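You operate a simulated robot arm through the tools that you are given. There is no shell and no other tool. Be economical: measure what you need, move in short steps, check, and stop when the job is done.

The job below is to be done with a simulated robot arm. You get a single attempt, and the scene is never put back.

Task
Tighten the belt, set the tension in the green band and seam the sleeve in the cups.
Fine: do belt and tension before you switch the cup seamer on; end with the clutch lever at stop and the switch off; leave the sleeves in the rack.

Only the result counts: the job must be done as asked and must still hold three seconds after the hand-in. Knocking over, shifting, dropping, spilling or breaking anything else fails it.

Robot
A 7-joint arm with a two-finger parallel gripper, fixed in place. Base frame: the origin is at the foot of the arm, x ahead of it, y to its left, z up. Lengths are in mm, angles in degrees, forces in N, time in s.
With the tool pointing down near the work surface it reaches from about 420 to 900 mm from the base axis. Its first joint turns from -115.0 to 115.0 degrees. Payload 3.91 kg.
The TCP is the grasp point between the finger pads, 30 mm short of the fingertips. In the tool frame z runs along the fingers and y along their closing line. The gripper opens to 110 mm. The fingers are 20 mm wide and 10 mm thick; the gripper's body (48 by 112 mm) begins 55 mm behind the TCP.
Orientation is told as [roll, pitch, yaw] about the base's x, y, z axes, in that order, counted from this pose: with the fingers straight down and closing along the base's y, the tool's x points along the base's -x, its y along +y and its z along -z.

Tools
- The arm moves only by the tool apply_moves. Its argument "rows" is a list of rows, each an object (a shift or turn left out is 0, a gripper value left out holds the last) with "travel": the shift along the tool's x, y, z in m, a list of three; "dr": the turn, a rotation vector about the tool's x, y, z in rad, a list of three. In form: [{"travel": [tx, ty, tz], "dr": [wx, wy, wz]}, ...]. A call has 1 to 12 rows; each row shifts and turns the commanded pose from where the row before left it, along the tool's axes as they then stand. "fingers" is the closure, from 0 (fully open) to 1 (shut), set as the call begins (left out, the last holds). Rows are played at 5 a second. More than 50 mm and 8.6 degrees between two rows, or a gripper value outside its range, and nothing of the call is played. A pose out of reach is approached as far as the arm can. The call stops where the force on the tool passes 90 N (or 10 N more than at its start, if that is more) or the arm is blocked; 0.2 s more then pass. The fingers move at their own pace (about 153 mm/s each) and stop on an object; they squeeze with about 33 N. The grip force told is the motor's: it shows also when the fingers shut on nothing. Time passes only in rows, and 0.2 s behind the last, so rows that do not move let the fingers close. The reply holds the time, the measured pose of the TCP, the force on the tool along the base axes, the opening and the grip force, in the units named above and with some noise, with the torque about the TCP (base axes, N m) and any sound that the robot's microphone picked up.
- Cameras (640 x 400 px; columns grow to the right, rows downward): "scene" is fixed at [220.2, -499.9, 1432.2]; the picture's right is [0.88, -0.48, 0.00], its down [-0.33, -0.60, -0.73] and it looks along [0.35, 0.64, -0.68] (base axes); focal length 314 px, centre (320, 200). "wrist" rides on the gripper at [72, 17, -103] in the tool frame; the picture's right is [-0.23, 0.97, 0.00], its down [-0.76, -0.18, -0.62] and it looks along [-0.61, -0.14, 0.78] (tool axes); focal length 222 px, centre (320, 200). There is no depth. A picture from a camera that has moved, and an enlarged one, comes with that camera's place and axes in the base frame and with its lens.
- camera(camera): a new picture of that camera. The clock stands still meanwhile.
- move_column(by): slides the trunk up (or, below 0, down) by that many mm; the arm rides with it, the base frame stays. It gives what a move gives, with no picture.
- close_up(camera, box): a new picture of the part [left, top, right, bottom] of that camera's present view, enlarged. The clock stands still meanwhile.
- sign_off(): hands the job in; it is judged then, once.

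Go step by step. Nothing tells you positions but the pictures and the camera data: compare them with the known pose of the tool, close in by small moves and look again before you grip or let go. The budget is 120 turns and 76 pictures, counting those below and the enlarged ones. Unless the task says otherwise, let go and move clear before handing in, and close with one line.

The tools are called after ">>>" as a command line: name --argument value ..., lists and objects as JSON in quotes. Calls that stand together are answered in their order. apply_moves: Moves the arm, as the interface text tells. Its arguments: {"type":"object","properties":{"rows":{"type":"array"},"fingers":{"type":"number"}},"required":["rows"]} The other tools are called the same way: move_column (by) slides the trunk up or down; camera (camera) takes a picture; close_up (camera, box) takes an enlarged picture of a part of a camera's view; sign_off () hands the job in.

At the start:

```text
time_s: 0.0
ee_pos: [349.1, 287.8, 1045.3]
tcp_rot: [0.0, 0.0, 0.0]
ft_force: [-0.5, -0.3, 0.1]
torque: [0.01, 0.0, -0.01]
finger_gap: 110.0
grip_force: 0.0
trunk travel left (down, up): [-750.0, 240.0]
```

scene: 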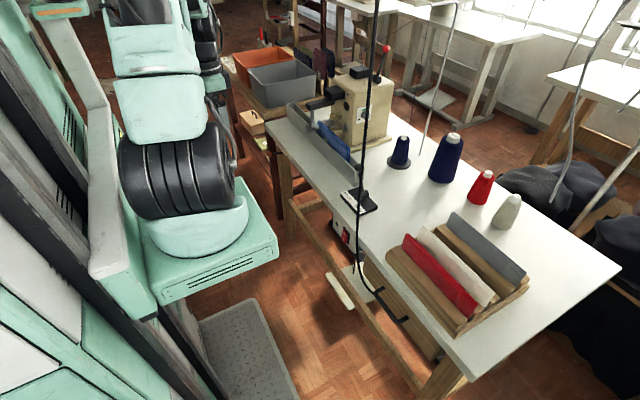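
wrist: 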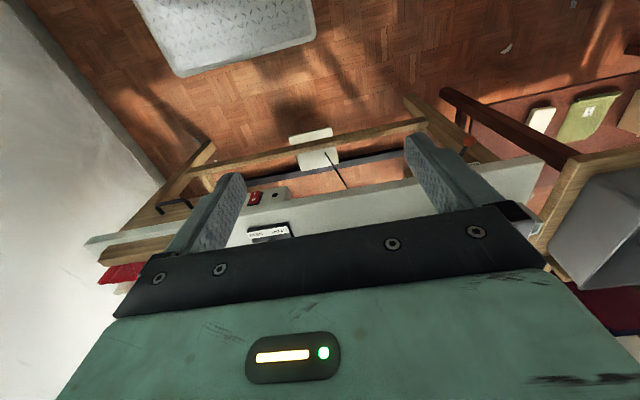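

I see a sewing table with a cup seamer machine, a sleeve rack, and under the table a belt/motor with switch. I'll look closer at each part first.

>>> close_up --camera "scene" --box '[260, 60, 420, 160]'

>>> close_up --camera "scene" --box '[280, 140, 440, 240]'

>>> close_up --camera "scene" --box '[280, 220, 440, 320]'

```text
4.00 times, centred on (340, 110) of scene
camera zoom: at [220.2, -499.9, 1432.2], right [0.88, -0.48, 0.0], down [-0.33, -0.6, -0.73], along [0.35, 0.64, -0.68], focal length 1255 px, centre (240, 560)
```

zoom: 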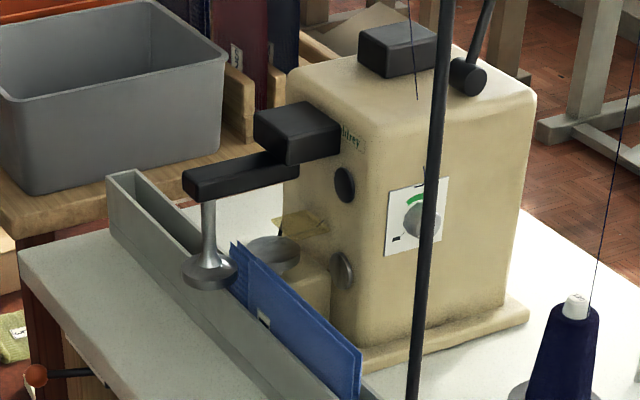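

```text
4.00 times, centred on (360, 190) of scene
camera zoom: at [220.2, -499.9, 1432.2], right [0.88, -0.48, 0.0], down [-0.33, -0.6, -0.73], along [0.35, 0.64, -0.68], focal length 1255 px, centre (160, 240)
```

zoom: 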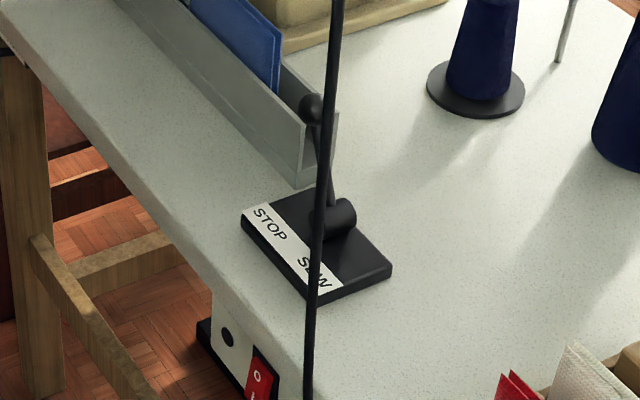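

```text
4.00 times, centred on (360, 270) of scene
camera zoom: at [220.2, -499.9, 1432.2], right [0.88, -0.48, 0.0], down [-0.33, -0.6, -0.73], along [0.35, 0.64, -0.68], focal length 1255 px, centre (160, -80)
```

zoom: 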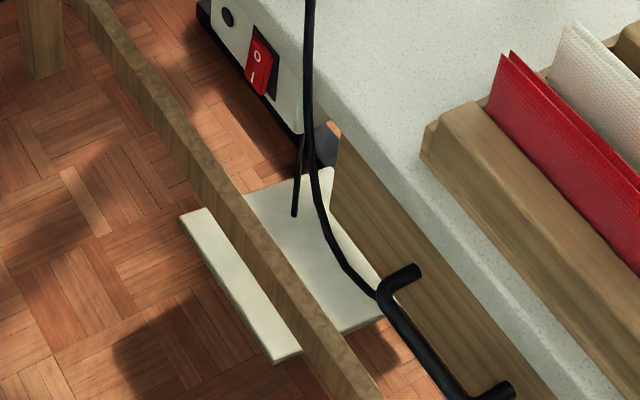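

The table top is near z≈750, its front edge near x≈605, with the switch at about (610, 47, 660). I'll look for the belt and the other levers.

>>> close_up --camera "scene" --box '[330, 40, 410, 90]'

>>> close_up --camera "scene" --box '[230, 100, 350, 175]'

>>> close_up --camera "wrist" --box '[150, 100, 450, 260]'

```text
8.00 times, centred on (370, 65) of scene
camera zoom: at [220.2, -499.9, 1432.2], right [0.88, -0.48, 0.0], down [-0.33, -0.6, -0.73], along [0.35, 0.64, -0.68], focal length 2510 px, centre (-80, 1280)
```

zoom: 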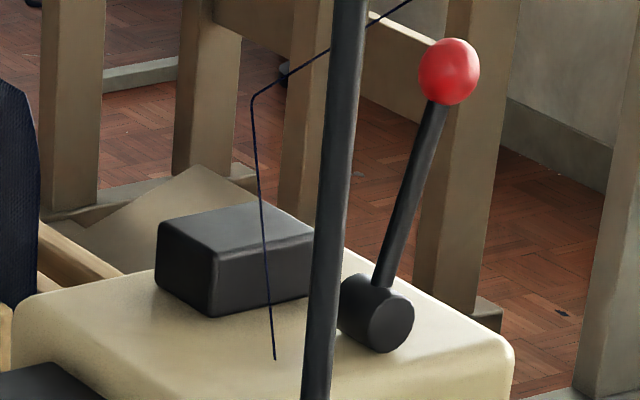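

```text
5.33 times, centred on (290, 138) of scene
camera zoom: at [220.2, -499.9, 1432.2], right [0.88, -0.48, 0.0], down [-0.33, -0.6, -0.73], along [0.35, 0.64, -0.68], focal length 1673 px, centre (480, 533)
```

zoom: 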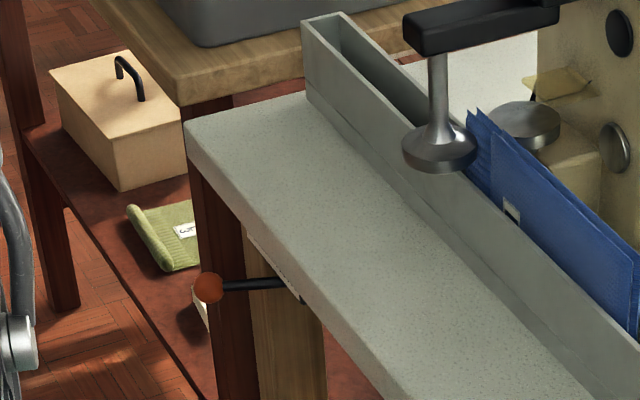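

```text
2.13 times, centred on (300, 180) of wrist
camera zoom: at [276.4, 305.5, 1148.9], right [0.23, 0.97, 0.0], down [0.76, -0.18, 0.62], along [0.61, -0.14, -0.78], focal length 474 px, centre (363, 243)
```

zoom: 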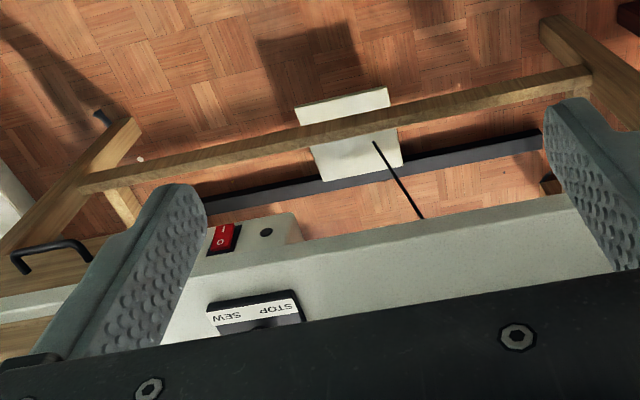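

An orange-ball lever sticks out under the table's left front, and a red-ball lever sits on the machine. I'll lower the trunk and tilt the wrist to look at the table front horizontally.

>>> move_column --by -350

>>> apply_moves --rows '[{"dr": [0, -0.131, 0]}, {"dr": [0, -0.131, 0]}, {"dr": [0, -0.131, 0]}, {"dr": [0, -0.131, 0]}, {"dr": [0, -0.131, 0]}, {"dr": [0, -0.131, 0]}]' --fingers 1

>>> camera --camera "wrist"

```text
time_s: 3.4
ee_pos: [348.6, 288.2, 694.9]
tcp_rot: [-0.1, 0.0, 0.0]
ft_force: [0.3, 0.0, -0.4]
torque: [0.01, 0.0, 0.02]
finger_gap: 110.2
grip_force: 0.1
trunk travel left (down, up): [-400.0, 590.0]
```

```text
time_s: 4.5
ee_pos: [441.1, 254.0, 722.5]
tcp_rot: [4.6, -30.0, -16.0]
ft_force: [0.3, 0.2, -0.8]
torque: [0.0, 0.0, 0.0]
finger_gap: 0.0
grip_force: 33.2
trunk travel left (down, up): [-400.0, 590.0]
stopped in row 5: the arm was blocked; the commanded pose is now the measured one
```

```text
67 pictures are left
camera wrist: at [333.5, 295.4, 777.0], right [0.42, 0.89, 0.18], down [0.28, -0.32, 0.91], along [0.86, -0.33, -0.38], focal length 222 px, centre (320, 200)
```

wrist: 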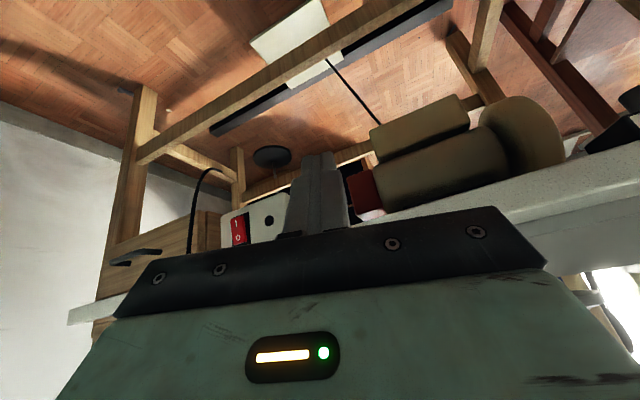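

The motor hangs under the table to the left, with the belt and lever beyond it. I'll turn the wrist left and shift left to see them.

>>> apply_moves --rows '[{"travel": [0, 0.045, 0], "dr": [-0.065, 0, -0.1126]}, {"travel": [0, 0.045, 0], "dr": [-0.065, 0, -0.1126]}, {"travel": [0, 0.03, 0], "dr": [-0.065, 0, -0.1126]}, {"travel": [0, 0.02, 0], "dr": [-0.065, 0, -0.1126]}]'

>>> camera --camera "wrist"

```text
time_s: 5.7
ee_pos: [454.9, 398.1, 767.1]
tcp_rot: [8.7, -32.9, 11.6]
ft_force: [1.0, -0.5, -0.8]
torque: [-0.03, -0.01, 0.01]
finger_gap: 0.0
grip_force: 33.0
trunk travel left (down, up): [-400.0, 590.0]
stopped in row 4: the arm was blocked; the commanded pose is now the measured one
```

```text
66 pictures are left
camera wrist: at [340.2, 375.7, 816.1], right [-0.08, 0.97, 0.25], down [0.37, -0.2, 0.91], along [0.93, 0.17, -0.34], focal length 222 px, centre (320, 200)
```

wrist: 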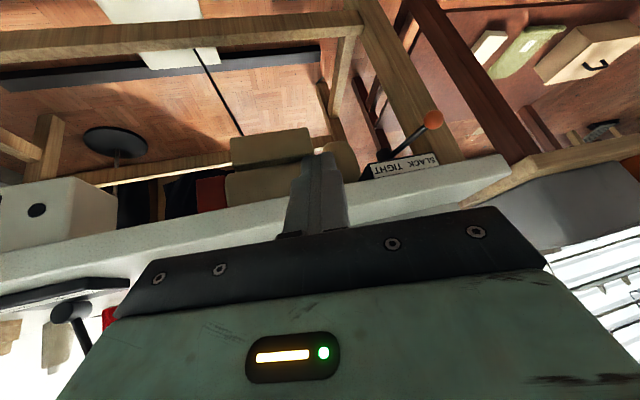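

>>> close_up --camera "wrist" --box '[330, 90, 490, 190]'

```text
4.00 times, centred on (410, 140) of wrist
camera zoom: at [340.2, 375.7, 816.1], right [-0.08, 0.97, 0.25], down [0.37, -0.2, 0.91], along [0.93, 0.17, -0.34], focal length 888 px, centre (-40, 440)
```

zoom: 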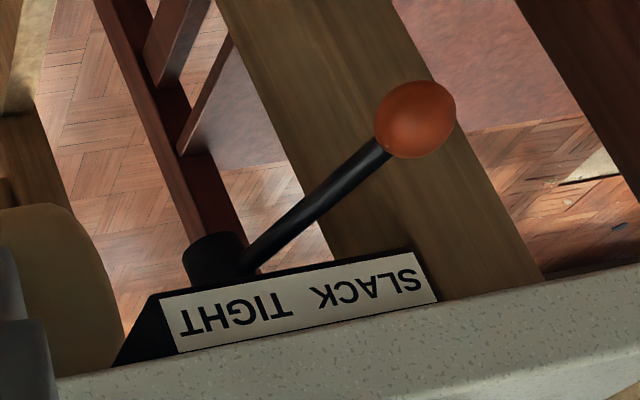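

The belt lever is under the table's left front: ball at about (568, 597, 653), now on SLACK, and TIGHT lies to -y. I'll set the tool straight down and move in front of it.

>>> apply_moves --rows '[{"dr": [0.042, 0.112, 0.049]}, {"dr": [0.042, 0.112, 0.049]}, {"dr": [0.042, 0.112, 0.049]}, {"dr": [0.042, 0.112, 0.049]}, {"dr": [0.042, 0.112, 0.049]}]'

>>> apply_moves --rows '[{"travel": [0, 0.045, 0]}, {"travel": [0, 0.045, 0]}, {"travel": [0, 0.045, 0.02]}, {"travel": [0, 0.027, 0.027]}]'

>>> camera --camera "wrist"

```text
time_s: 6.9
ee_pos: [456.7, 394.8, 754.5]
tcp_rot: [-1.5, 0.3, -0.6]
ft_force: [-1.4, -0.1, -0.5]
torque: [-0.05, -0.02, 0.03]
finger_gap: 0.2
grip_force: 32.7
trunk travel left (down, up): [-400.0, 590.0]
```

```text
time_s: 7.9
ee_pos: [456.7, 551.9, 699.7]
tcp_rot: [-1.6, 0.1, -0.6]
ft_force: [0.5, -0.3, -0.6]
torque: [-0.01, -0.02, 0.01]
finger_gap: 0.0
grip_force: 32.9
out of reach, approached as far as the arm can: row 4
trunk travel left (down, up): [-400.0, 590.0]
```

```text
64 pictures are left
camera wrist: at [385.0, 572.7, 804.2], right [0.24, 0.97, -0.03], down [0.76, -0.17, 0.63], along [0.6, -0.17, -0.78], focal length 222 px, centre (320, 200)
```

wrist: 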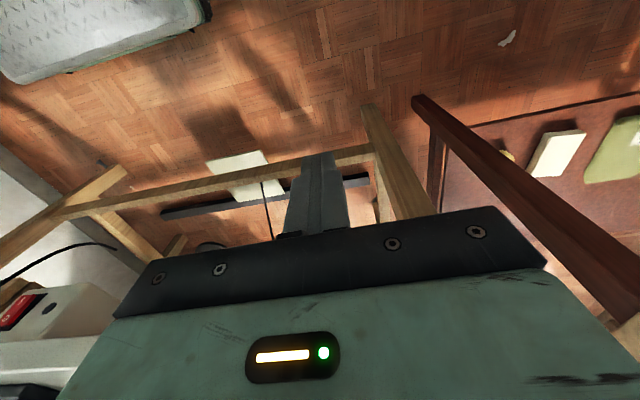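

The arm is near its low limit, so I'll raise it, turn the wrist left and look again. I'll lower the trunk later.

>>> apply_moves --rows '[{"travel": [0, -0.025, -0.04]}, {"travel": [0, -0.025, -0.04]}, {"travel": [-0.013, -0.05, -0.04]}, {"dr": [0, 0, -0.13]}, {"dr": [0, 0, -0.13]}, {"dr": [0, 0, -0.13]}, {"dr": [0, 0, -0.13]}, {"dr": [0, 0, -0.13]}]'

>>> camera --camera "wrist"

```text
refused: row 3 steps farther than a row can; nothing moved
```

```text
63 pictures are left
camera wrist: at [385.0, 572.7, 804.2], right [0.24, 0.97, -0.03], down [0.76, -0.17, 0.63], along [0.6, -0.17, -0.78], focal length 222 px, centre (320, 200)
```

wrist: 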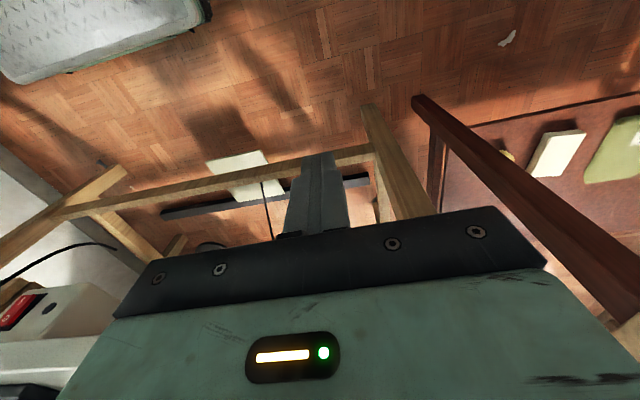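

That call was refused because one step was too long, so I'll repeat it in shorter steps.

>>> apply_moves --rows '[{"travel": [0, -0.025, -0.04]}, {"travel": [0, -0.025, -0.04]}, {"travel": [-0.013, -0.025, -0.04]}, {"travel": [0, -0.025, -0.01]}, {"dr": [0, 0, -0.13]}, {"dr": [0, 0, -0.13]}, {"dr": [0, 0, -0.13]}, {"dr": [0, 0, -0.13]}, {"dr": [0, 0, -0.13]}]'

```text
time_s: 9.9
ee_pos: [469.5, 452.9, 835.5]
tcp_rot: [-1.1, 1.2, 36.8]
ft_force: [-0.4, -0.6, -0.6]
torque: [-0.03, -0.02, 0.0]
finger_gap: 0.0
grip_force: 33.2
trunk travel left (down, up): [-400.0, 590.0]
```

>>> camera --camera "wrist"

```text
62 pictures are left
camera wrist: at [401.3, 426.7, 941.1], right [-0.4, 0.92, -0.02], down [0.72, 0.33, 0.61], along [0.57, 0.23, -0.79], focal length 222 px, centre (320, 200)
```

wrist: 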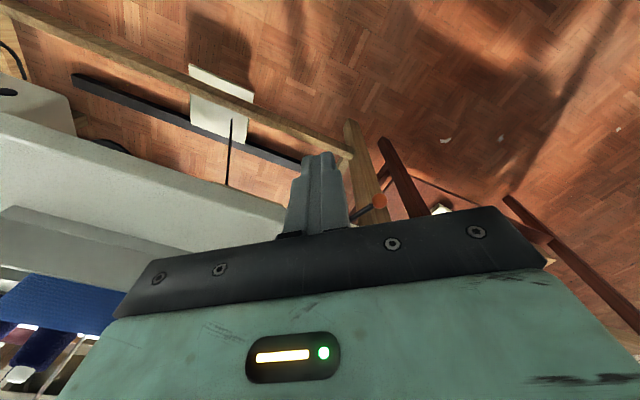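

The picture confirms the ball at about (570, 600, 653), and the lever swings horizontally about a hub near (650, 558). I'll lower the trunk, straighten the wrist and go to the +y side of the ball.

>>> move_column --by -170

>>> apply_moves --rows '[{"dr": [0.004, 0.004, 0.128]}, {"dr": [0.004, 0.004, 0.128]}, {"dr": [0.004, 0.004, 0.128]}, {"dr": [0.004, 0.004, 0.128]}, {"dr": [0.004, 0.004, 0.13]}, {"travel": [0, 0.047, 0]}, {"travel": [0, 0.047, 0]}, {"travel": [0, 0.047, 0]}, {"travel": [0, 0.047, 0]}]'

```text
time_s: 11.8
ee_pos: [468.4, 452.5, 665.2]
tcp_rot: [-1.1, 1.1, 36.6]
ft_force: [0.4, 0.1, 0.1]
torque: [0.02, -0.01, 0.01]
finger_gap: 0.0
grip_force: 33.0
trunk travel left (down, up): [-230.0, 760.0]
```

```text
time_s: 13.8
ee_pos: [439.7, 531.1, 641.0]
tcp_rot: [-3.1, 0.9, -0.1]
ft_force: [-0.1, 0.3, 0.3]
torque: [0.01, -0.03, -0.02]
finger_gap: 0.0
grip_force: 32.9
out of reach, approached as far as the arm can: row 7, 8, 9
trunk travel left (down, up): [-230.0, 760.0]
```

The wrist seems limited to a yaw no less than azimuth minus 50°. I'll turn it slightly to the left and check where the commanded pose stands.

>>> apply_moves --rows '[{"dr": [0, 0, -0.13]}, {"dr": [0, 0, -0.08]}, {"travel": [0, 0, 0]}]'

```text
time_s: 14.6
ee_pos: [441.1, 531.4, 640.1]
tcp_rot: [-2.8, 1.6, 11.9]
ft_force: [1.1, 0.3, 0.1]
torque: [-0.01, 0.02, 0.05]
finger_gap: 0.0
grip_force: 32.8
trunk travel left (down, up): [-230.0, 760.0]
```

>>> apply_moves --rows '[{"travel": [-0.0268, 0.0314, -0.0067]}, {"travel": [-0.0268, 0.0314, -0.0067]}, {"travel": [-0.0268, 0.0314, -0.0067]}]'

```text
time_s: 15.4
ee_pos: [457.4, 525.5, 637.4]
tcp_rot: [-2.8, 1.6, 11.9]
ft_force: [1.2, -0.1, 0.4]
torque: [0.0, 0.05, -0.02]
finger_gap: 0.0
grip_force: 32.9
out of reach, approached as far as the arm can: row 1, 2, 3
trunk travel left (down, up): [-230.0, 760.0]
```

The limit looks radial, with the arm riding too high relative to the trunk. I'll raise the trunk and reach downwards with the arm.

>>> move_column --by 350

>>> apply_moves --rows '[{"travel": [0, 0, 0.045]}, {"travel": [0, 0, 0.045]}, {"travel": [0, 0, 0.045]}, {"travel": [0, 0, 0.045]}, {"travel": [0, 0, 0.045]}, {"travel": [0, 0, 0.045]}, {"travel": [0, 0, 0.045]}, {"travel": [-0.0268, 0.0314, 0]}, {"travel": [-0.0268, 0.0314, 0]}, {"travel": [-0.0268, 0.0314, 0]}]'

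```text
time_s: 18.8
ee_pos: [457.7, 527.3, 986.8]
tcp_rot: [-2.7, 1.4, 11.9]
ft_force: [-0.7, -0.4, 1.3]
torque: [-0.03, -0.03, 0.01]
finger_gap: 0.1
grip_force: 32.5
trunk travel left (down, up): [-580.0, 410.0]
```

```text
time_s: 21.0
ee_pos: [470.6, 535.9, 671.1]
tcp_rot: [-2.7, 1.6, 11.8]
ft_force: [0.0, 0.1, 0.0]
torque: [0.04, 0.0, -0.02]
finger_gap: 0.0
grip_force: 33.5
out of reach, approached as far as the arm can: row 8, 9, 10
trunk travel left (down, up): [-580.0, 410.0]
```

>>> apply_moves --rows '[{"travel": [-0.0391, -0.0083, 0]}]'

```text
time_s: 21.4
ee_pos: [501.9, 519.7, 675.1]
tcp_rot: [-2.6, 1.5, 11.8]
ft_force: [-0.2, -0.1, 0.2]
torque: [0.02, -0.02, -0.02]
finger_gap: 0.0
grip_force: 32.9
out of reach, approached as far as the arm can: row 1
trunk travel left (down, up): [-580.0, 410.0]
```

>>> apply_moves --rows '[{"dr": [0.01, -0.01, -0.13]}, {"dr": [0.01, -0.01, -0.13]}, {"dr": [0.01, -0.01, -0.13]}, {"dr": [0.01, 0, -0.13]}, {"travel": [-0.02, 0, 0]}, {"travel": [-0.02, 0, 0]}]'

```text
time_s: 22.8
ee_pos: [509.7, 518.2, 676.0]
tcp_rot: [-4.4, 1.5, 41.7]
ft_force: [-0.2, 0.2, 0.1]
torque: [0.02, -0.01, -0.01]
finger_gap: 0.2
grip_force: 33.1
out of reach, approached as far as the arm can: row 5, 6
trunk travel left (down, up): [-580.0, 410.0]
```

The limit still sits near r≈727. I'll pull in a little, raise the trunk further, come down with the arm and test the reach again.

>>> apply_moves --rows '[{"travel": [0.04, 0, 0], "dr": [0.03, -0.02, 0]}, {"travel": [0.04, 0, 0], "dr": [0.03, -0.01, 0]}]'

>>> move_column --by 250

>>> apply_moves --rows '[{"travel": [0, 0, 0.05]}, {"travel": [0, 0, 0.05]}, {"travel": [0, 0, 0.05]}, {"travel": [0, 0, 0.05]}, {"travel": [0, 0, 0.05]}, {"travel": [-0.04, 0, 0]}, {"travel": [-0.04, 0, 0]}, {"travel": [-0.02, 0, 0]}]'

```text
time_s: 23.4
ee_pos: [453.3, 464.9, 678.2]
tcp_rot: [-7.8, -0.2, 42.0]
ft_force: [-0.3, -0.4, -0.5]
torque: [0.02, 0.04, 0.02]
finger_gap: 0.0
grip_force: 33.6
trunk travel left (down, up): [-580.0, 410.0]
```

```text
time_s: 26.0
ee_pos: [452.2, 464.8, 927.1]
tcp_rot: [-7.8, -0.1, 41.9]
ft_force: [0.1, -0.3, 0.0]
torque: [0.01, -0.01, 0.05]
finger_gap: 0.0
grip_force: 32.9
trunk travel left (down, up): [-830.0, 160.0]
```

```text
time_s: 27.8
ee_pos: [516.1, 435.7, 714.8]
tcp_rot: [-7.8, -0.1, 42.0]
ft_force: [-0.1, 0.2, -0.2]
torque: [-0.03, 0.01, 0.02]
finger_gap: 0.1
grip_force: 32.8
out of reach, approached as far as the arm can: row 5, 6, 7, 8
trunk travel left (down, up): [-830.0, 160.0]
```

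>>> camera --camera "scene"

```text
61 pictures are left
```

scene: 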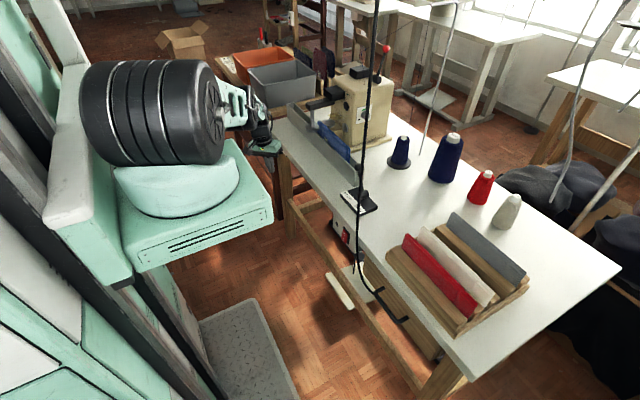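

The arm looks nearly stretched here. I'll correct the roll, rise above table height and test the reach at a different azimuth.

>>> apply_moves --rows '[{"travel": [0, 0, -0.048], "dr": [-0.068, 0, 0]}, {"travel": [0, 0, -0.048], "dr": [-0.068, 0, 0]}, {"travel": [0, 0, -0.048]}, {"travel": [0, 0, -0.048]}, {"dr": [0, 0, 0.13]}, {"dr": [0, 0, 0.13]}, {"dr": [0, 0, 0.13]}, {"dr": [0, 0, 0.13]}, {"dr": [0, 0, 0.13]}, {"travel": [0, -0.048, 0]}, {"travel": [0, -0.048, 0]}, {"travel": [0, -0.048, 0]}]'

>>> apply_moves --rows '[{"travel": [0, -0.048, 0]}, {"travel": [0, -0.048, 0]}, {"travel": [-0.048, 0, 0]}, {"travel": [-0.048, 0, 0]}, {"travel": [-0.048, 0, 0]}, {"travel": [-0.048, 0, 0]}, {"travel": [-0.048, 0, 0]}, {"travel": [-0.048, 0, 0]}]'

>>> camera --camera "wrist"

```text
time_s: 30.4
ee_pos: [520.1, 298.5, 905.7]
tcp_rot: [0.2, -0.1, 4.6]
ft_force: [-0.9, 0.4, -0.2]
torque: [-0.04, 0.01, -0.01]
finger_gap: 0.0
grip_force: 33.6
trunk travel left (down, up): [-830.0, 160.0]
```

```text
time_s: 32.2
ee_pos: [816.6, 228.9, 902.5]
tcp_rot: [0.0, 0.1, 4.8]
ft_force: [0.6, 0.7, 1.0]
torque: [0.01, 0.01, -0.03]
finger_gap: 0.0
grip_force: 33.0
trunk travel left (down, up): [-830.0, 160.0]
```

```text
60 pictures are left
camera wrist: at [743.5, 240.2, 1006.6], right [0.15, 0.99, 0.0], down [0.77, -0.12, 0.62], along [0.61, -0.09, -0.78], focal length 222 px, centre (320, 200)
```

wrist: 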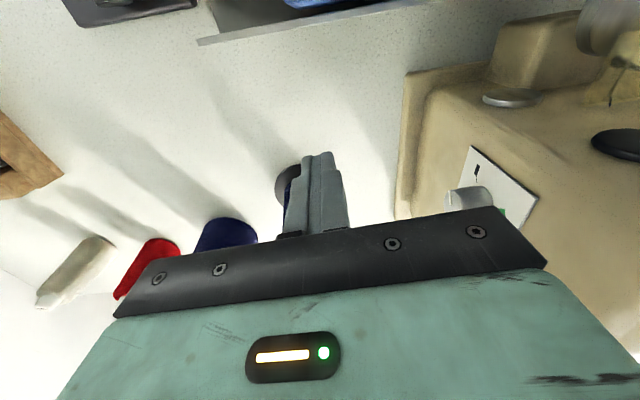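

From here the arm reached r≈848 easily, so the earlier limit depended on the arm's configuration. While here, I'll look closely at the tension dial.

>>> close_up --camera "wrist" --box '[400, 60, 640, 260]'

>>> close_up --camera "scene" --box '[345, 75, 385, 110]'

```text
2.00 times, centred on (520, 160) of wrist
camera zoom: at [743.5, 240.2, 1006.6], right [0.15, 0.99, 0.0], down [0.77, -0.12, 0.62], along [0.61, -0.09, -0.78], focal length 444 px, centre (-80, 280)
```

zoom: 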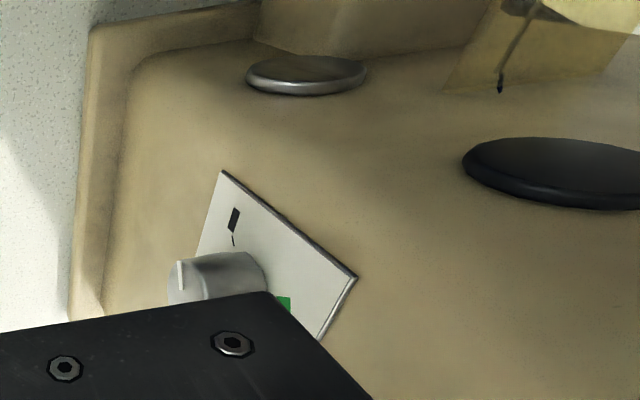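

```text
11.43 times, centred on (365, 92) of scene
camera zoom: at [220.2, -499.9, 1432.2], right [0.88, -0.48, 0.0], down [-0.33, -0.6, -0.73], along [0.35, 0.64, -0.68], focal length 3585 px, centre (-194, 1429)
```

zoom: 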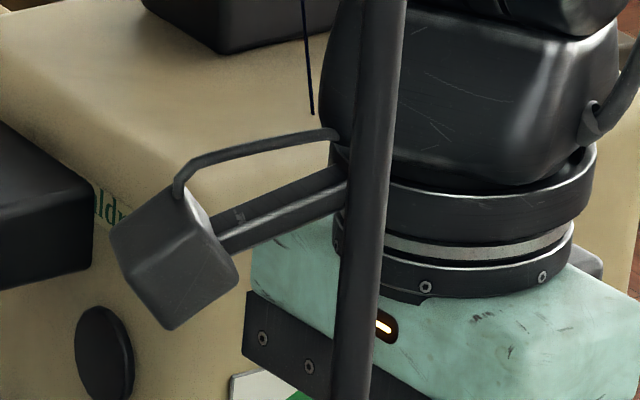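

The dial's knob and pointer are on the machine's -y face. Now back to the belt: I'll retract and approach the lever at large y from this configuration.

>>> apply_moves --rows '[{"travel": [0.048, 0, 0]}, {"travel": [0.048, 0, 0]}, {"travel": [0.048, 0, 0]}, {"travel": [0.048, 0, 0]}, {"travel": [0.048, 0, 0]}, {"travel": [0, 0.048, 0]}, {"travel": [0, 0.048, 0]}, {"travel": [0, 0.048, 0]}, {"travel": [0, 0.048, 0]}, {"travel": [0, 0.048, 0]}, {"travel": [0, 0.048, 0]}]'

>>> apply_moves --rows '[{"travel": [0, 0.048, 0]}, {"travel": [0, 0.048, 0]}, {"travel": [0, 0.035, 0]}]'

```text
time_s: 34.6
ee_pos: [552.2, 492.2, 906.9]
tcp_rot: [0.0, 0.0, 4.6]
ft_force: [0.3, 0.1, 0.3]
torque: [0.01, -0.03, 0.0]
finger_gap: 0.1
grip_force: 32.7
trunk travel left (down, up): [-830.0, 160.0]
```

```text
time_s: 35.4
ee_pos: [512.6, 528.8, 918.1]
tcp_rot: [0.0, 0.0, 4.6]
ft_force: [1.5, -0.3, -0.7]
torque: [0.03, 0.01, 0.0]
finger_gap: 0.2
grip_force: 33.3
out of reach, approached as far as the arm can: row 1, 2, 3
trunk travel left (down, up): [-830.0, 160.0]
```

>>> camera --camera "scene"

```text
57 pictures are left
```

scene: 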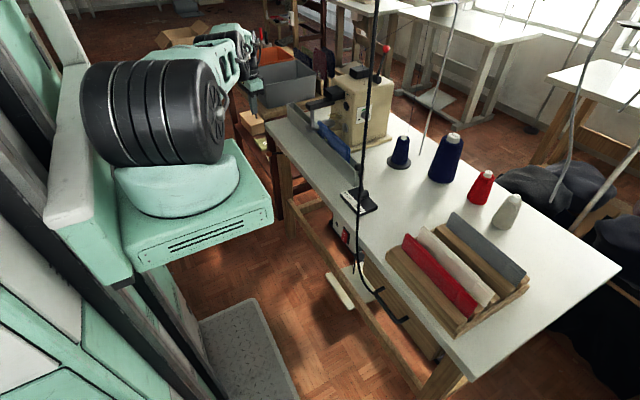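

The reach narrows at high azimuth with the tool straight down. I'll tilt the tool outward along the azimuth, which should extend it and also keep the gripper body clear of the table.

>>> apply_moves --rows '[{"dr": [0, 0, -0.13]}, {"dr": [0, 0, -0.13]}, {"dr": [0, 0, -0.13]}, {"dr": [0, 0, -0.13]}, {"dr": [0, 0, -0.13]}, {"dr": [0, -0.13, 0]}, {"dr": [0, -0.13, 0]}, {"dr": [0, -0.13, 0]}, {"dr": [0, -0.13, 0]}, {"dr": [0, -0.13, 0]}, {"travel": [-0.032, 0, 0.024]}, {"travel": [-0.032, 0, 0.024]}]'

```text
time_s: 38.0
ee_pos: [576.1, 609.7, 902.8]
tcp_rot: [0.2, -37.3, 41.8]
ft_force: [0.1, 0.2, -0.5]
torque: [0.02, -0.01, 0.0]
finger_gap: 0.0
grip_force: 32.8
out of reach, approached as far as the arm can: row 6, 7, 8, 9, 10, 11, 12
trunk travel left (down, up): [-830.0, 160.0]
```

Tilted outward, the arm reaches (576, 610), just over the ball. I'll shift to the +y side of it and then lower the trunk.

>>> apply_moves --rows '[{"travel": [-0.0028, 0.0278, 0.0021]}, {"travel": [0, 0, 0]}]'

```text
time_s: 38.6
ee_pos: [556.9, 619.3, 906.7]
tcp_rot: [0.0, -37.4, 41.9]
ft_force: [-0.1, -1.0, 0.3]
torque: [0.02, -0.02, -0.03]
finger_gap: 0.0
grip_force: 33.0
out of reach, approached as far as the arm can: row 1
trunk travel left (down, up): [-830.0, 160.0]
```

>>> apply_moves --rows '[{"dr": [0, -0.13, 0]}, {"dr": [0, -0.13, 0]}, {"travel": [-0.0089, 0.0099, 0.0113]}, {"travel": [0, 0, 0]}]'

```text
time_s: 39.6
ee_pos: [562.0, 636.2, 901.3]
tcp_rot: [0.0, -52.3, 41.9]
ft_force: [0.0, 0.5, -0.7]
torque: [-0.01, 0.01, 0.0]
finger_gap: 0.0
grip_force: 32.6
out of reach, approached as far as the arm can: row 1, 2, 3
trunk travel left (down, up): [-830.0, 160.0]
```

The pose is good, but with yaw 42° the push face points the wrong way for the lever's arc. I'll bring the yaw to about 15°.

>>> apply_moves --rows '[{"dr": [0.086, 0, 0.067]}, {"dr": [0.086, 0, 0.067]}, {"dr": [0.086, 0, 0.067]}, {"dr": [0.086, 0, 0.067]}]'

```text
time_s: 40.6
ee_pos: [575.3, 587.4, 916.5]
tcp_rot: [0.0, -52.2, 16.7]
ft_force: [0.2, 0.1, 0.0]
torque: [0.03, 0.01, -0.02]
finger_gap: 0.0
grip_force: 32.6
out of reach, approached as far as the arm can: row 1, 2, 3, 4
trunk travel left (down, up): [-830.0, 160.0]
```

>>> apply_moves --rows '[{"travel": [-0.0395, 0, -0.0307]}, {"travel": [-0.0395, 0, -0.0307]}, {"travel": [-0.001, 0.041, 0.0015]}, {"travel": [0, 0, 0]}]'

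```text
time_s: 41.6
ee_pos: [570.3, 613.5, 1016.0]
tcp_rot: [0.2, -52.2, 16.7]
ft_force: [-0.3, 1.1, 0.2]
torque: [0.0, 0.0, 0.0]
finger_gap: 0.1
grip_force: 32.9
out of reach, approached as far as the arm can: row 1, 2, 3
trunk travel left (down, up): [-830.0, 160.0]
```

>>> apply_moves --rows '[{"travel": [-0.0355, 0, -0.0275]}, {"travel": [-0.0355, 0, -0.0275]}, {"travel": [0.001, 0.0215, -0.0015]}, {"travel": [0, 0, 0]}]'

```text
time_s: 42.6
ee_pos: [563.4, 623.9, 1102.9]
tcp_rot: [0.1, -52.2, 16.9]
ft_force: [0.9, 0.1, 0.9]
torque: [-0.02, -0.03, 0.03]
finger_gap: 0.0
grip_force: 33.0
out of reach, approached as far as the arm can: row 1, 2, 3
trunk travel left (down, up): [-830.0, 160.0]
```

>>> apply_moves --rows '[{"travel": [0.0054, 0.012, -0.007]}, {"travel": [0, 0, 0]}]'

```text
time_s: 43.2
ee_pos: [550.9, 628.5, 1104.2]
tcp_rot: [0.2, -52.3, 16.8]
ft_force: [0.1, 0.4, 0.6]
torque: [0.0, -0.01, -0.02]
finger_gap: 0.0
grip_force: 33.0
out of reach, approached as far as the arm can: row 1
trunk travel left (down, up): [-830.0, 160.0]
```

I have about 8 mm of clearance on the +y side. I'll lower the trunk in stages.

>>> move_column --by -390

>>> camera --camera "wrist"

>>> close_up --camera "scene" --box '[220, 90, 340, 180]'

```text
time_s: 47.0
ee_pos: [550.0, 629.0, 714.0]
tcp_rot: [0.2, -52.2, 16.7]
ft_force: [0.3, 0.6, -1.3]
torque: [0.0, 0.0, -0.01]
finger_gap: 0.1
grip_force: 32.3
trunk travel left (down, up): [-440.0, 550.0]
```

```text
56 pictures are left
camera wrist: at [425.1, 609.2, 720.9], right [-0.15, 0.97, 0.18], down [0.03, -0.18, 0.98], along [0.99, 0.15, 0.0], focal length 222 px, centre (320, 200)
```

wrist: 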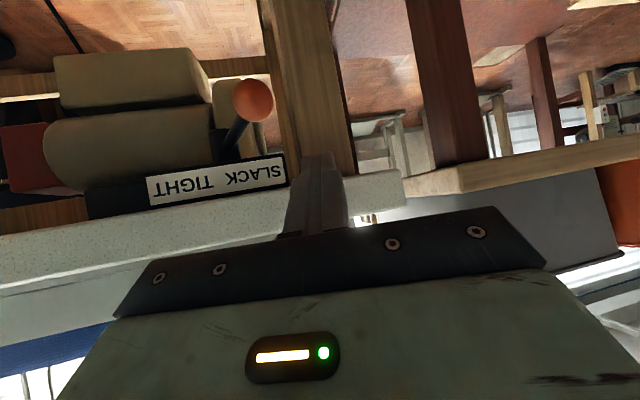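

```text
4.44 times, centred on (280, 135) of scene
camera zoom: at [220.2, -499.9, 1432.2], right [0.88, -0.48, 0.0], down [-0.33, -0.6, -0.73], along [0.35, 0.64, -0.68], focal length 1394 px, centre (498, 489)
```

zoom: 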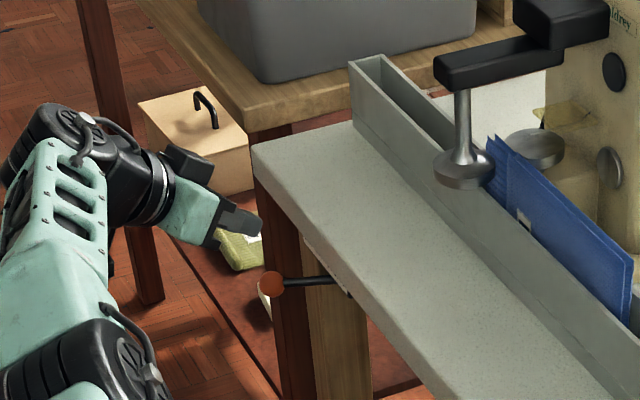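

The picture confirms the ball at (565, 601, 653) and the lever hub at (647, 562). I'll lower the last 54 mm and push along the arc toward TIGHT.

>>> move_column --by -54

>>> apply_moves --rows '[{"travel": [0.0036, -0.0112, -0.0047]}, {"travel": [0.0036, -0.0112, -0.0047]}, {"travel": [0.0031, -0.01, -0.004]}, {"travel": [0.0031, -0.01, -0.004]}]'

>>> camera --camera "wrist"

```text
time_s: 47.9
ee_pos: [550.3, 627.4, 660.9]
tcp_rot: [0.2, -52.2, 16.7]
ft_force: [0.8, 0.5, -0.3]
torque: [-0.01, -0.01, 0.0]
finger_gap: 0.2
grip_force: 32.9
trunk travel left (down, up): [-386.0, 604.0]
```

```text
time_s: 48.9
ee_pos: [549.5, 625.3, 660.1]
tcp_rot: [0.1, -52.2, 16.9]
ft_force: [-0.1, -0.2, -0.2]
torque: [0.0, 0.05, 0.0]
finger_gap: 0.0
grip_force: 32.9
out of reach, approached as far as the arm can: row 1, 2, 3, 4
trunk travel left (down, up): [-386.0, 604.0]
```

```text
54 pictures are left
camera wrist: at [425.0, 606.8, 667.6], right [-0.15, 0.97, 0.18], down [0.03, -0.18, 0.98], along [0.99, 0.15, 0.0], focal length 222 px, centre (320, 200)
```

wrist: 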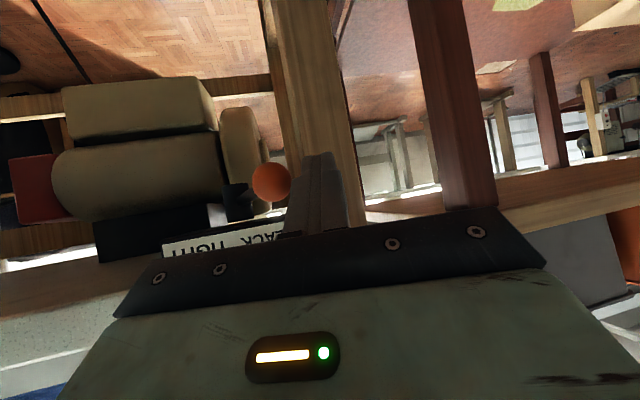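

The command is still beyond the reach boundary, so I'll keep stepping in -y and watch when the arm follows.

>>> apply_moves --rows '[{"travel": [0.0026, -0.0096, -0.0023]}, {"travel": [0.0026, -0.0096, -0.0023]}]'

```text
time_s: 49.5
ee_pos: [554.2, 616.4, 664.2]
tcp_rot: [0.5, -52.9, 15.7]
ft_force: [-2.3, 2.1, 2.0]
torque: [0.02, 0.02, 0.05]
finger_gap: 0.2
grip_force: 33.2
out of reach, approached as far as the arm can: row 1, 2
trunk travel left (down, up): [-386.0, 604.0]
```

>>> apply_moves --rows '[{"travel": [0.0026, -0.0096, -0.0023]}, {"travel": [0.0026, -0.0096, -0.0023]}]'

```text
time_s: 50.1
ee_pos: [551.5, 599.1, 661.3]
tcp_rot: [0.6, -52.2, 16.8]
ft_force: [-21.9, 6.9, 4.0]
torque: [-0.02, 0.16, -0.24]
finger_gap: 0.1
grip_force: 33.2
trunk travel left (down, up): [-386.0, 604.0]
```

>>> apply_moves --rows '[{"travel": [0.005, -0.0095, -0.006]}, {"travel": [0.003, -0.0096, -0.0045]}]'

>>> camera --camera "wrist"

```text
time_s: 50.7
ee_pos: [550.8, 573.3, 661.3]
tcp_rot: [0.1, -52.3, 16.6]
ft_force: [-18.9, 0.1, 8.3]
torque: [-0.12, 0.09, -0.28]
finger_gap: 0.0
grip_force: 33.1
trunk travel left (down, up): [-386.0, 604.0]
```

```text
53 pictures are left
camera wrist: at [425.9, 554.2, 668.0], right [-0.15, 0.97, 0.18], down [0.03, -0.18, 0.98], along [0.99, 0.15, 0.0], focal length 222 px, centre (320, 200)
```

wrist: 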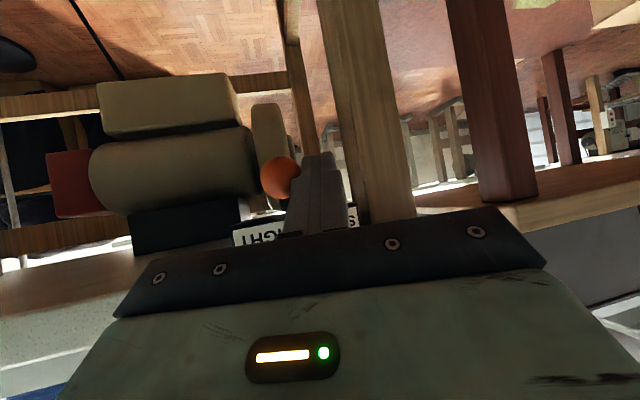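

The ball is following and is past the middle. Continuing toward TIGHT.

>>> apply_moves --rows '[{"travel": [0.0012, -0.0105, -0.0012]}, {"travel": [0.0012, -0.0105, -0.0012]}, {"travel": [0.0, -0.0105, 0.0]}]'

>>> camera --camera "wrist"

```text
time_s: 51.5
ee_pos: [556.5, 543.9, 659.5]
tcp_rot: [0.1, -52.4, 16.7]
ft_force: [0.8, 0.1, -0.4]
torque: [-0.03, -0.02, -0.01]
finger_gap: 0.1
grip_force: 33.6
trunk travel left (down, up): [-386.0, 604.0]
```

```text
52 pictures are left
camera wrist: at [431.1, 524.4, 666.2], right [-0.15, 0.97, 0.18], down [0.03, -0.18, 0.98], along [0.99, 0.15, 0.0], focal length 222 px, centre (320, 200)
```

wrist: 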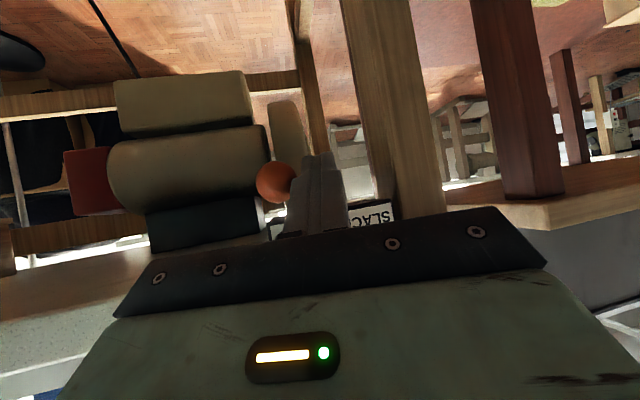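

The ball sits at about y≈520, the mirror position, and the force has dropped. I'll push a little further to confirm the stop.

>>> apply_moves --rows '[{"travel": [-0.0007, -0.0055, 0]}, {"travel": [-0.0007, -0.0055, 0]}]'

```text
time_s: 52.1
ee_pos: [556.5, 536.4, 661.1]
tcp_rot: [0.4, -52.1, 16.9]
ft_force: [1.5, 28.5, -13.7]
torque: [0.37, 0.11, 0.25]
finger_gap: 0.2
grip_force: 33.0
trunk travel left (down, up): [-386.0, 604.0]
```

The stop is confirmed at 28 N. I'll back off and check.

>>> apply_moves --rows '[{"travel": [-0.0026, 0.0144, 0.0034]}, {"travel": [0.0235, 0.0115, -0.03]}, {"travel": [0.0235, 0.0115, -0.03]}]'

>>> camera --camera "wrist"

```text
time_s: 52.8
ee_pos: [564.4, 539.7, 665.7]
tcp_rot: [5.9, -51.7, 8.9]
ft_force: [-45.9, 19.8, 13.7]
torque: [0.03, 0.52, -0.53]
finger_gap: 0.1
grip_force: 32.8
trunk travel left (down, up): [-386.0, 604.0]
stopped in row 3: the force on the tool passed its limit at 170 N (the readings are from after the stop); the commanded pose is now the measured one
```

```text
51 pictures are left
camera wrist: at [438.4, 525.4, 674.9], right [-0.09, 0.97, 0.24], down [0.04, -0.24, 0.97], along [1.0, 0.1, -0.02], focal length 222 px, centre (320, 200)
```

wrist: 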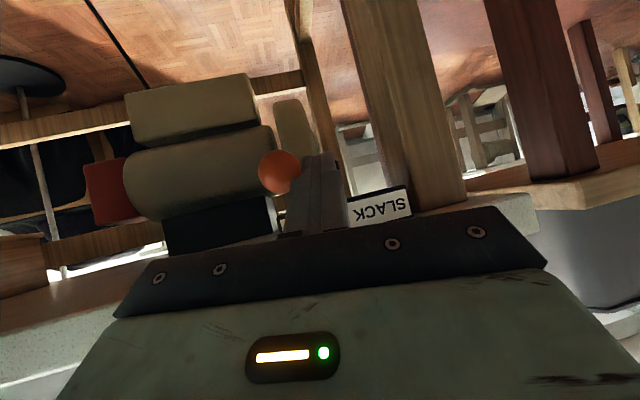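

The retreat did something unexpected and pressed on the lever, which is still at TIGHT. I'll go gently, starting with a small +y step.

>>> apply_moves --rows '[{"travel": [-0.002, 0.01, 0.002]}]'

```text
time_s: 53.2
ee_pos: [567.4, 544.4, 666.9]
tcp_rot: [4.7, -51.9, 9.2]
ft_force: [-3.4, 2.2, 8.6]
torque: [-0.09, 0.05, -0.08]
finger_gap: 0.2
grip_force: 32.7
trunk travel left (down, up): [-386.0, 604.0]
```

>>> apply_moves --rows '[{"travel": [-0.002, 0.01, 0.002]}, {"travel": [0.0055, 0.0015, -0.0078]}]'

```text
time_s: 53.8
ee_pos: [559.7, 555.5, 667.3]
tcp_rot: [5.1, -51.7, 9.1]
ft_force: [0.0, -0.3, -0.3]
torque: [0.01, 0.03, -0.02]
finger_gap: 0.0
grip_force: 33.3
trunk travel left (down, up): [-386.0, 604.0]
```

Free now. One more small retreat, then a look at the lever.

>>> apply_moves --rows '[{"travel": [0.0055, 0.0015, -0.0078]}, {"travel": [0.0055, 0.0015, -0.0078]}]'

>>> camera --camera "wrist"

```text
time_s: 54.4
ee_pos: [557.6, 544.4, 664.6]
tcp_rot: [4.1, -51.9, 8.5]
ft_force: [-0.2, 0.3, 0.0]
torque: [-0.01, 0.01, 0.0]
finger_gap: 0.0
grip_force: 32.9
trunk travel left (down, up): [-386.0, 604.0]
```

```text
50 pictures are left
camera wrist: at [432.3, 535.8, 672.3], right [-0.06, 0.97, 0.22], down [0.02, -0.22, 0.97], along [1.0, 0.06, -0.01], focal length 222 px, centre (320, 200)
```

wrist: 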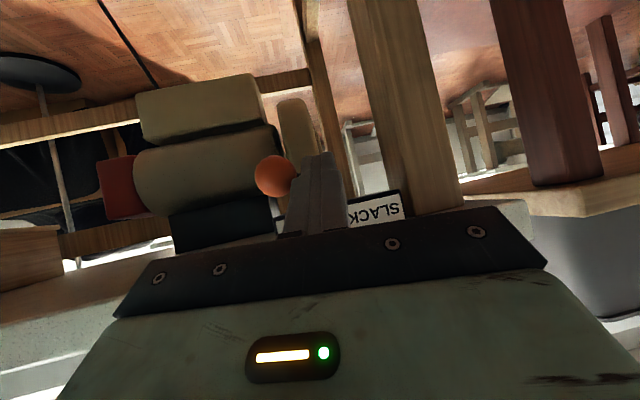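

>>> apply_moves --rows '[{"travel": [-0.001, 0.01, 0.001]}]'

>>> move_column --by 130

>>> camera --camera "wrist"

```text
time_s: 54.8
ee_pos: [541.8, 562.6, 671.3]
tcp_rot: [5.3, -51.7, 8.8]
ft_force: [-0.2, -0.3, 0.1]
torque: [0.02, 0.01, -0.02]
finger_gap: 0.0
grip_force: 33.0
trunk travel left (down, up): [-386.0, 604.0]
```

```text
time_s: 56.4
ee_pos: [540.5, 563.9, 800.4]
tcp_rot: [5.1, -51.7, 9.1]
ft_force: [-0.3, 0.0, 0.5]
torque: [-0.01, -0.01, 0.02]
finger_gap: 0.0
grip_force: 33.1
trunk travel left (down, up): [-516.0, 474.0]
```

```text
49 pictures are left
camera wrist: at [413.8, 552.1, 808.4], right [-0.08, 0.97, 0.23], down [0.03, -0.23, 0.97], along [1.0, 0.09, -0.01], focal length 222 px, centre (320, 200)
```

wrist: 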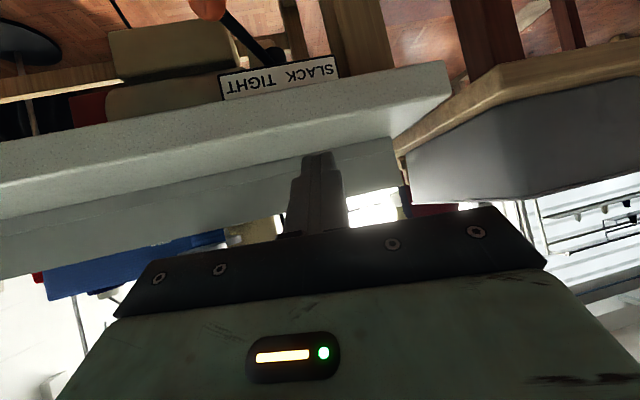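

The lever clearly points to TIGHT, so the belt is done. Next is the dial: I'll raise the trunk, set the tool upright and move right in front of the machine.

>>> move_column --by 200

>>> apply_moves --rows '[{"travel": [0, -0.04, 0], "dr": [0.02, 0.112, 0.025]}, {"travel": [0, -0.04, 0], "dr": [0.02, 0.112, 0.025]}, {"travel": [0, -0.04, 0], "dr": [0.02, 0.112, 0.025]}, {"travel": [0, -0.04, 0], "dr": [0.02, 0.112, 0.025]}, {"travel": [0, -0.04, 0], "dr": [0.02, 0.112, 0.025]}, {"travel": [0, -0.04, 0], "dr": [0.02, 0.112, 0.025]}, {"travel": [0, -0.04, 0], "dr": [0.02, 0.112, 0.025]}, {"travel": [0, -0.04, 0], "dr": [0.02, 0.112, 0.025]}]'

```text
time_s: 58.6
ee_pos: [539.0, 565.1, 1000.0]
tcp_rot: [5.0, -51.8, 9.2]
ft_force: [-0.2, -0.2, 0.2]
torque: [0.02, 0.01, 0.02]
finger_gap: 0.0
grip_force: 33.0
trunk travel left (down, up): [-716.0, 274.0]
```

```text
time_s: 60.4
ee_pos: [578.8, 246.5, 986.1]
tcp_rot: [-0.1, 0.2, -0.3]
ft_force: [-0.4, 0.2, 0.1]
torque: [-0.04, -0.03, 0.02]
finger_gap: 0.0
grip_force: 32.8
trunk travel left (down, up): [-716.0, 274.0]
```

>>> camera --camera "scene"

>>> camera --camera "wrist"

```text
48 pictures are left
```

scene: 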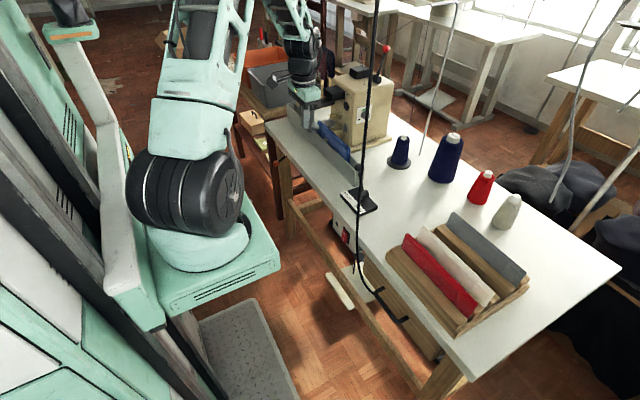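

```text
47 pictures are left
camera wrist: at [506.6, 265.1, 1089.9], right [0.24, 0.97, 0.0], down [0.76, -0.18, 0.62], along [0.6, -0.15, -0.78], focal length 222 px, centre (320, 200)
```

wrist: 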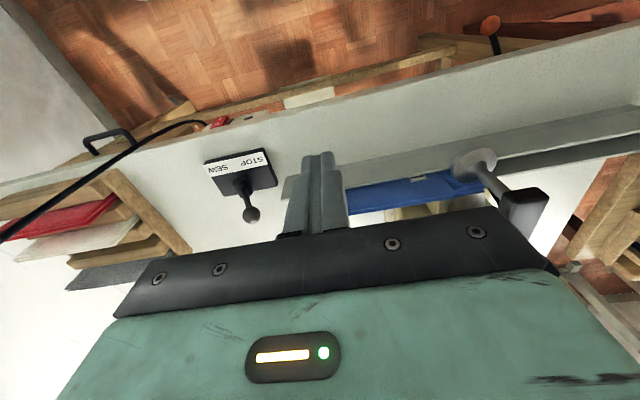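

The hanging cable is vertical at about (585, -45), so I'll keep the arm at y>0. I'll move forward over the table and then roll the tool to point at the dial (+y).

>>> apply_moves --rows '[{"travel": [-0.045, 0.002, 0]}, {"travel": [-0.045, 0.002, 0]}, {"travel": [-0.045, 0.002, 0]}, {"travel": [-0.045, 0.002, 0]}, {"travel": [-0.045, 0.002, 0]}, {"dr": [-0.13, 0, 0]}, {"dr": [-0.13, 0, 0]}, {"dr": [-0.13, 0, 0]}, {"dr": [-0.13, 0, 0]}, {"dr": [-0.13, 0, 0]}, {"dr": [-0.13, 0, 0]}]'

>>> camera --camera "scene"

```text
time_s: 62.8
ee_pos: [801.4, 256.5, 983.3]
tcp_rot: [44.8, 0.1, -0.5]
ft_force: [0.1, 1.2, 0.6]
torque: [-0.04, -0.01, -0.02]
finger_gap: 0.0
grip_force: 32.9
trunk travel left (down, up): [-716.0, 274.0]
```

```text
46 pictures are left
```

scene: 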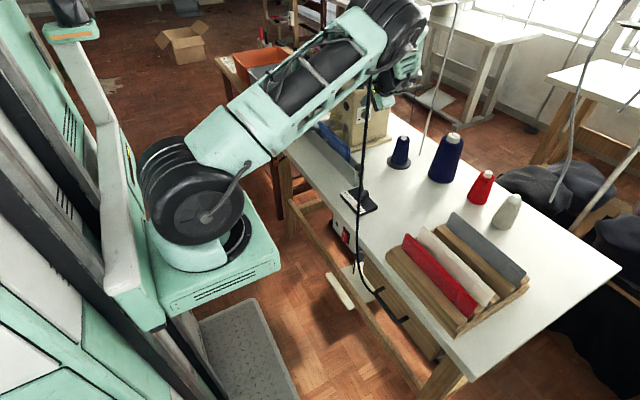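

>>> apply_moves --rows '[{"dr": [-0.13, 0, 0]}, {"dr": [-0.13, 0, 0]}, {"dr": [-0.13, 0, 0]}, {"dr": [-0.13, 0, 0]}, {"dr": [-0.13, 0, 0]}, {"dr": [-0.135, 0, 0]}]'

>>> camera --camera "wrist"

>>> camera --camera "scene"

```text
time_s: 64.2
ee_pos: [802.6, 255.6, 984.6]
tcp_rot: [89.8, 0.1, -0.6]
ft_force: [0.0, -0.3, -0.3]
torque: [-0.01, -0.01, -0.03]
finger_gap: 0.0
grip_force: 33.2
trunk travel left (down, up): [-716.0, 274.0]
```

```text
45 pictures are left
camera wrist: at [729.9, 153.9, 1003.2], right [0.23, 0.0, 0.97], down [0.75, -0.63, -0.18], along [0.61, 0.78, -0.14], focal length 222 px, centre (320, 200)
```

wrist: 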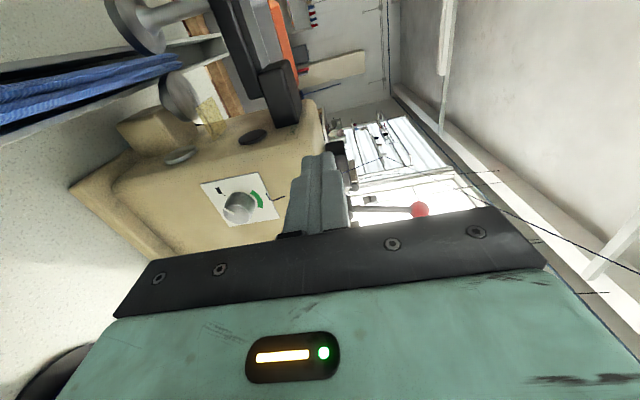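

```text
44 pictures are left
```

scene: 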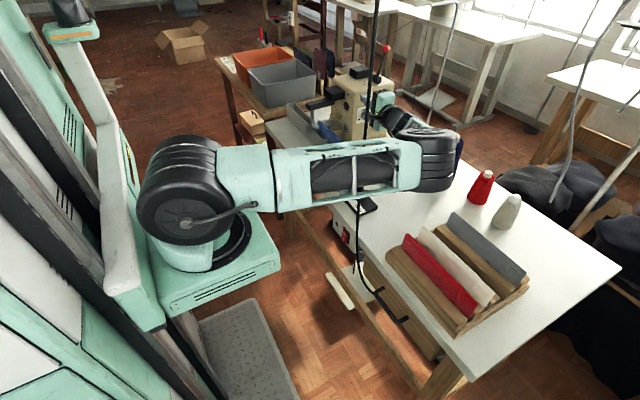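

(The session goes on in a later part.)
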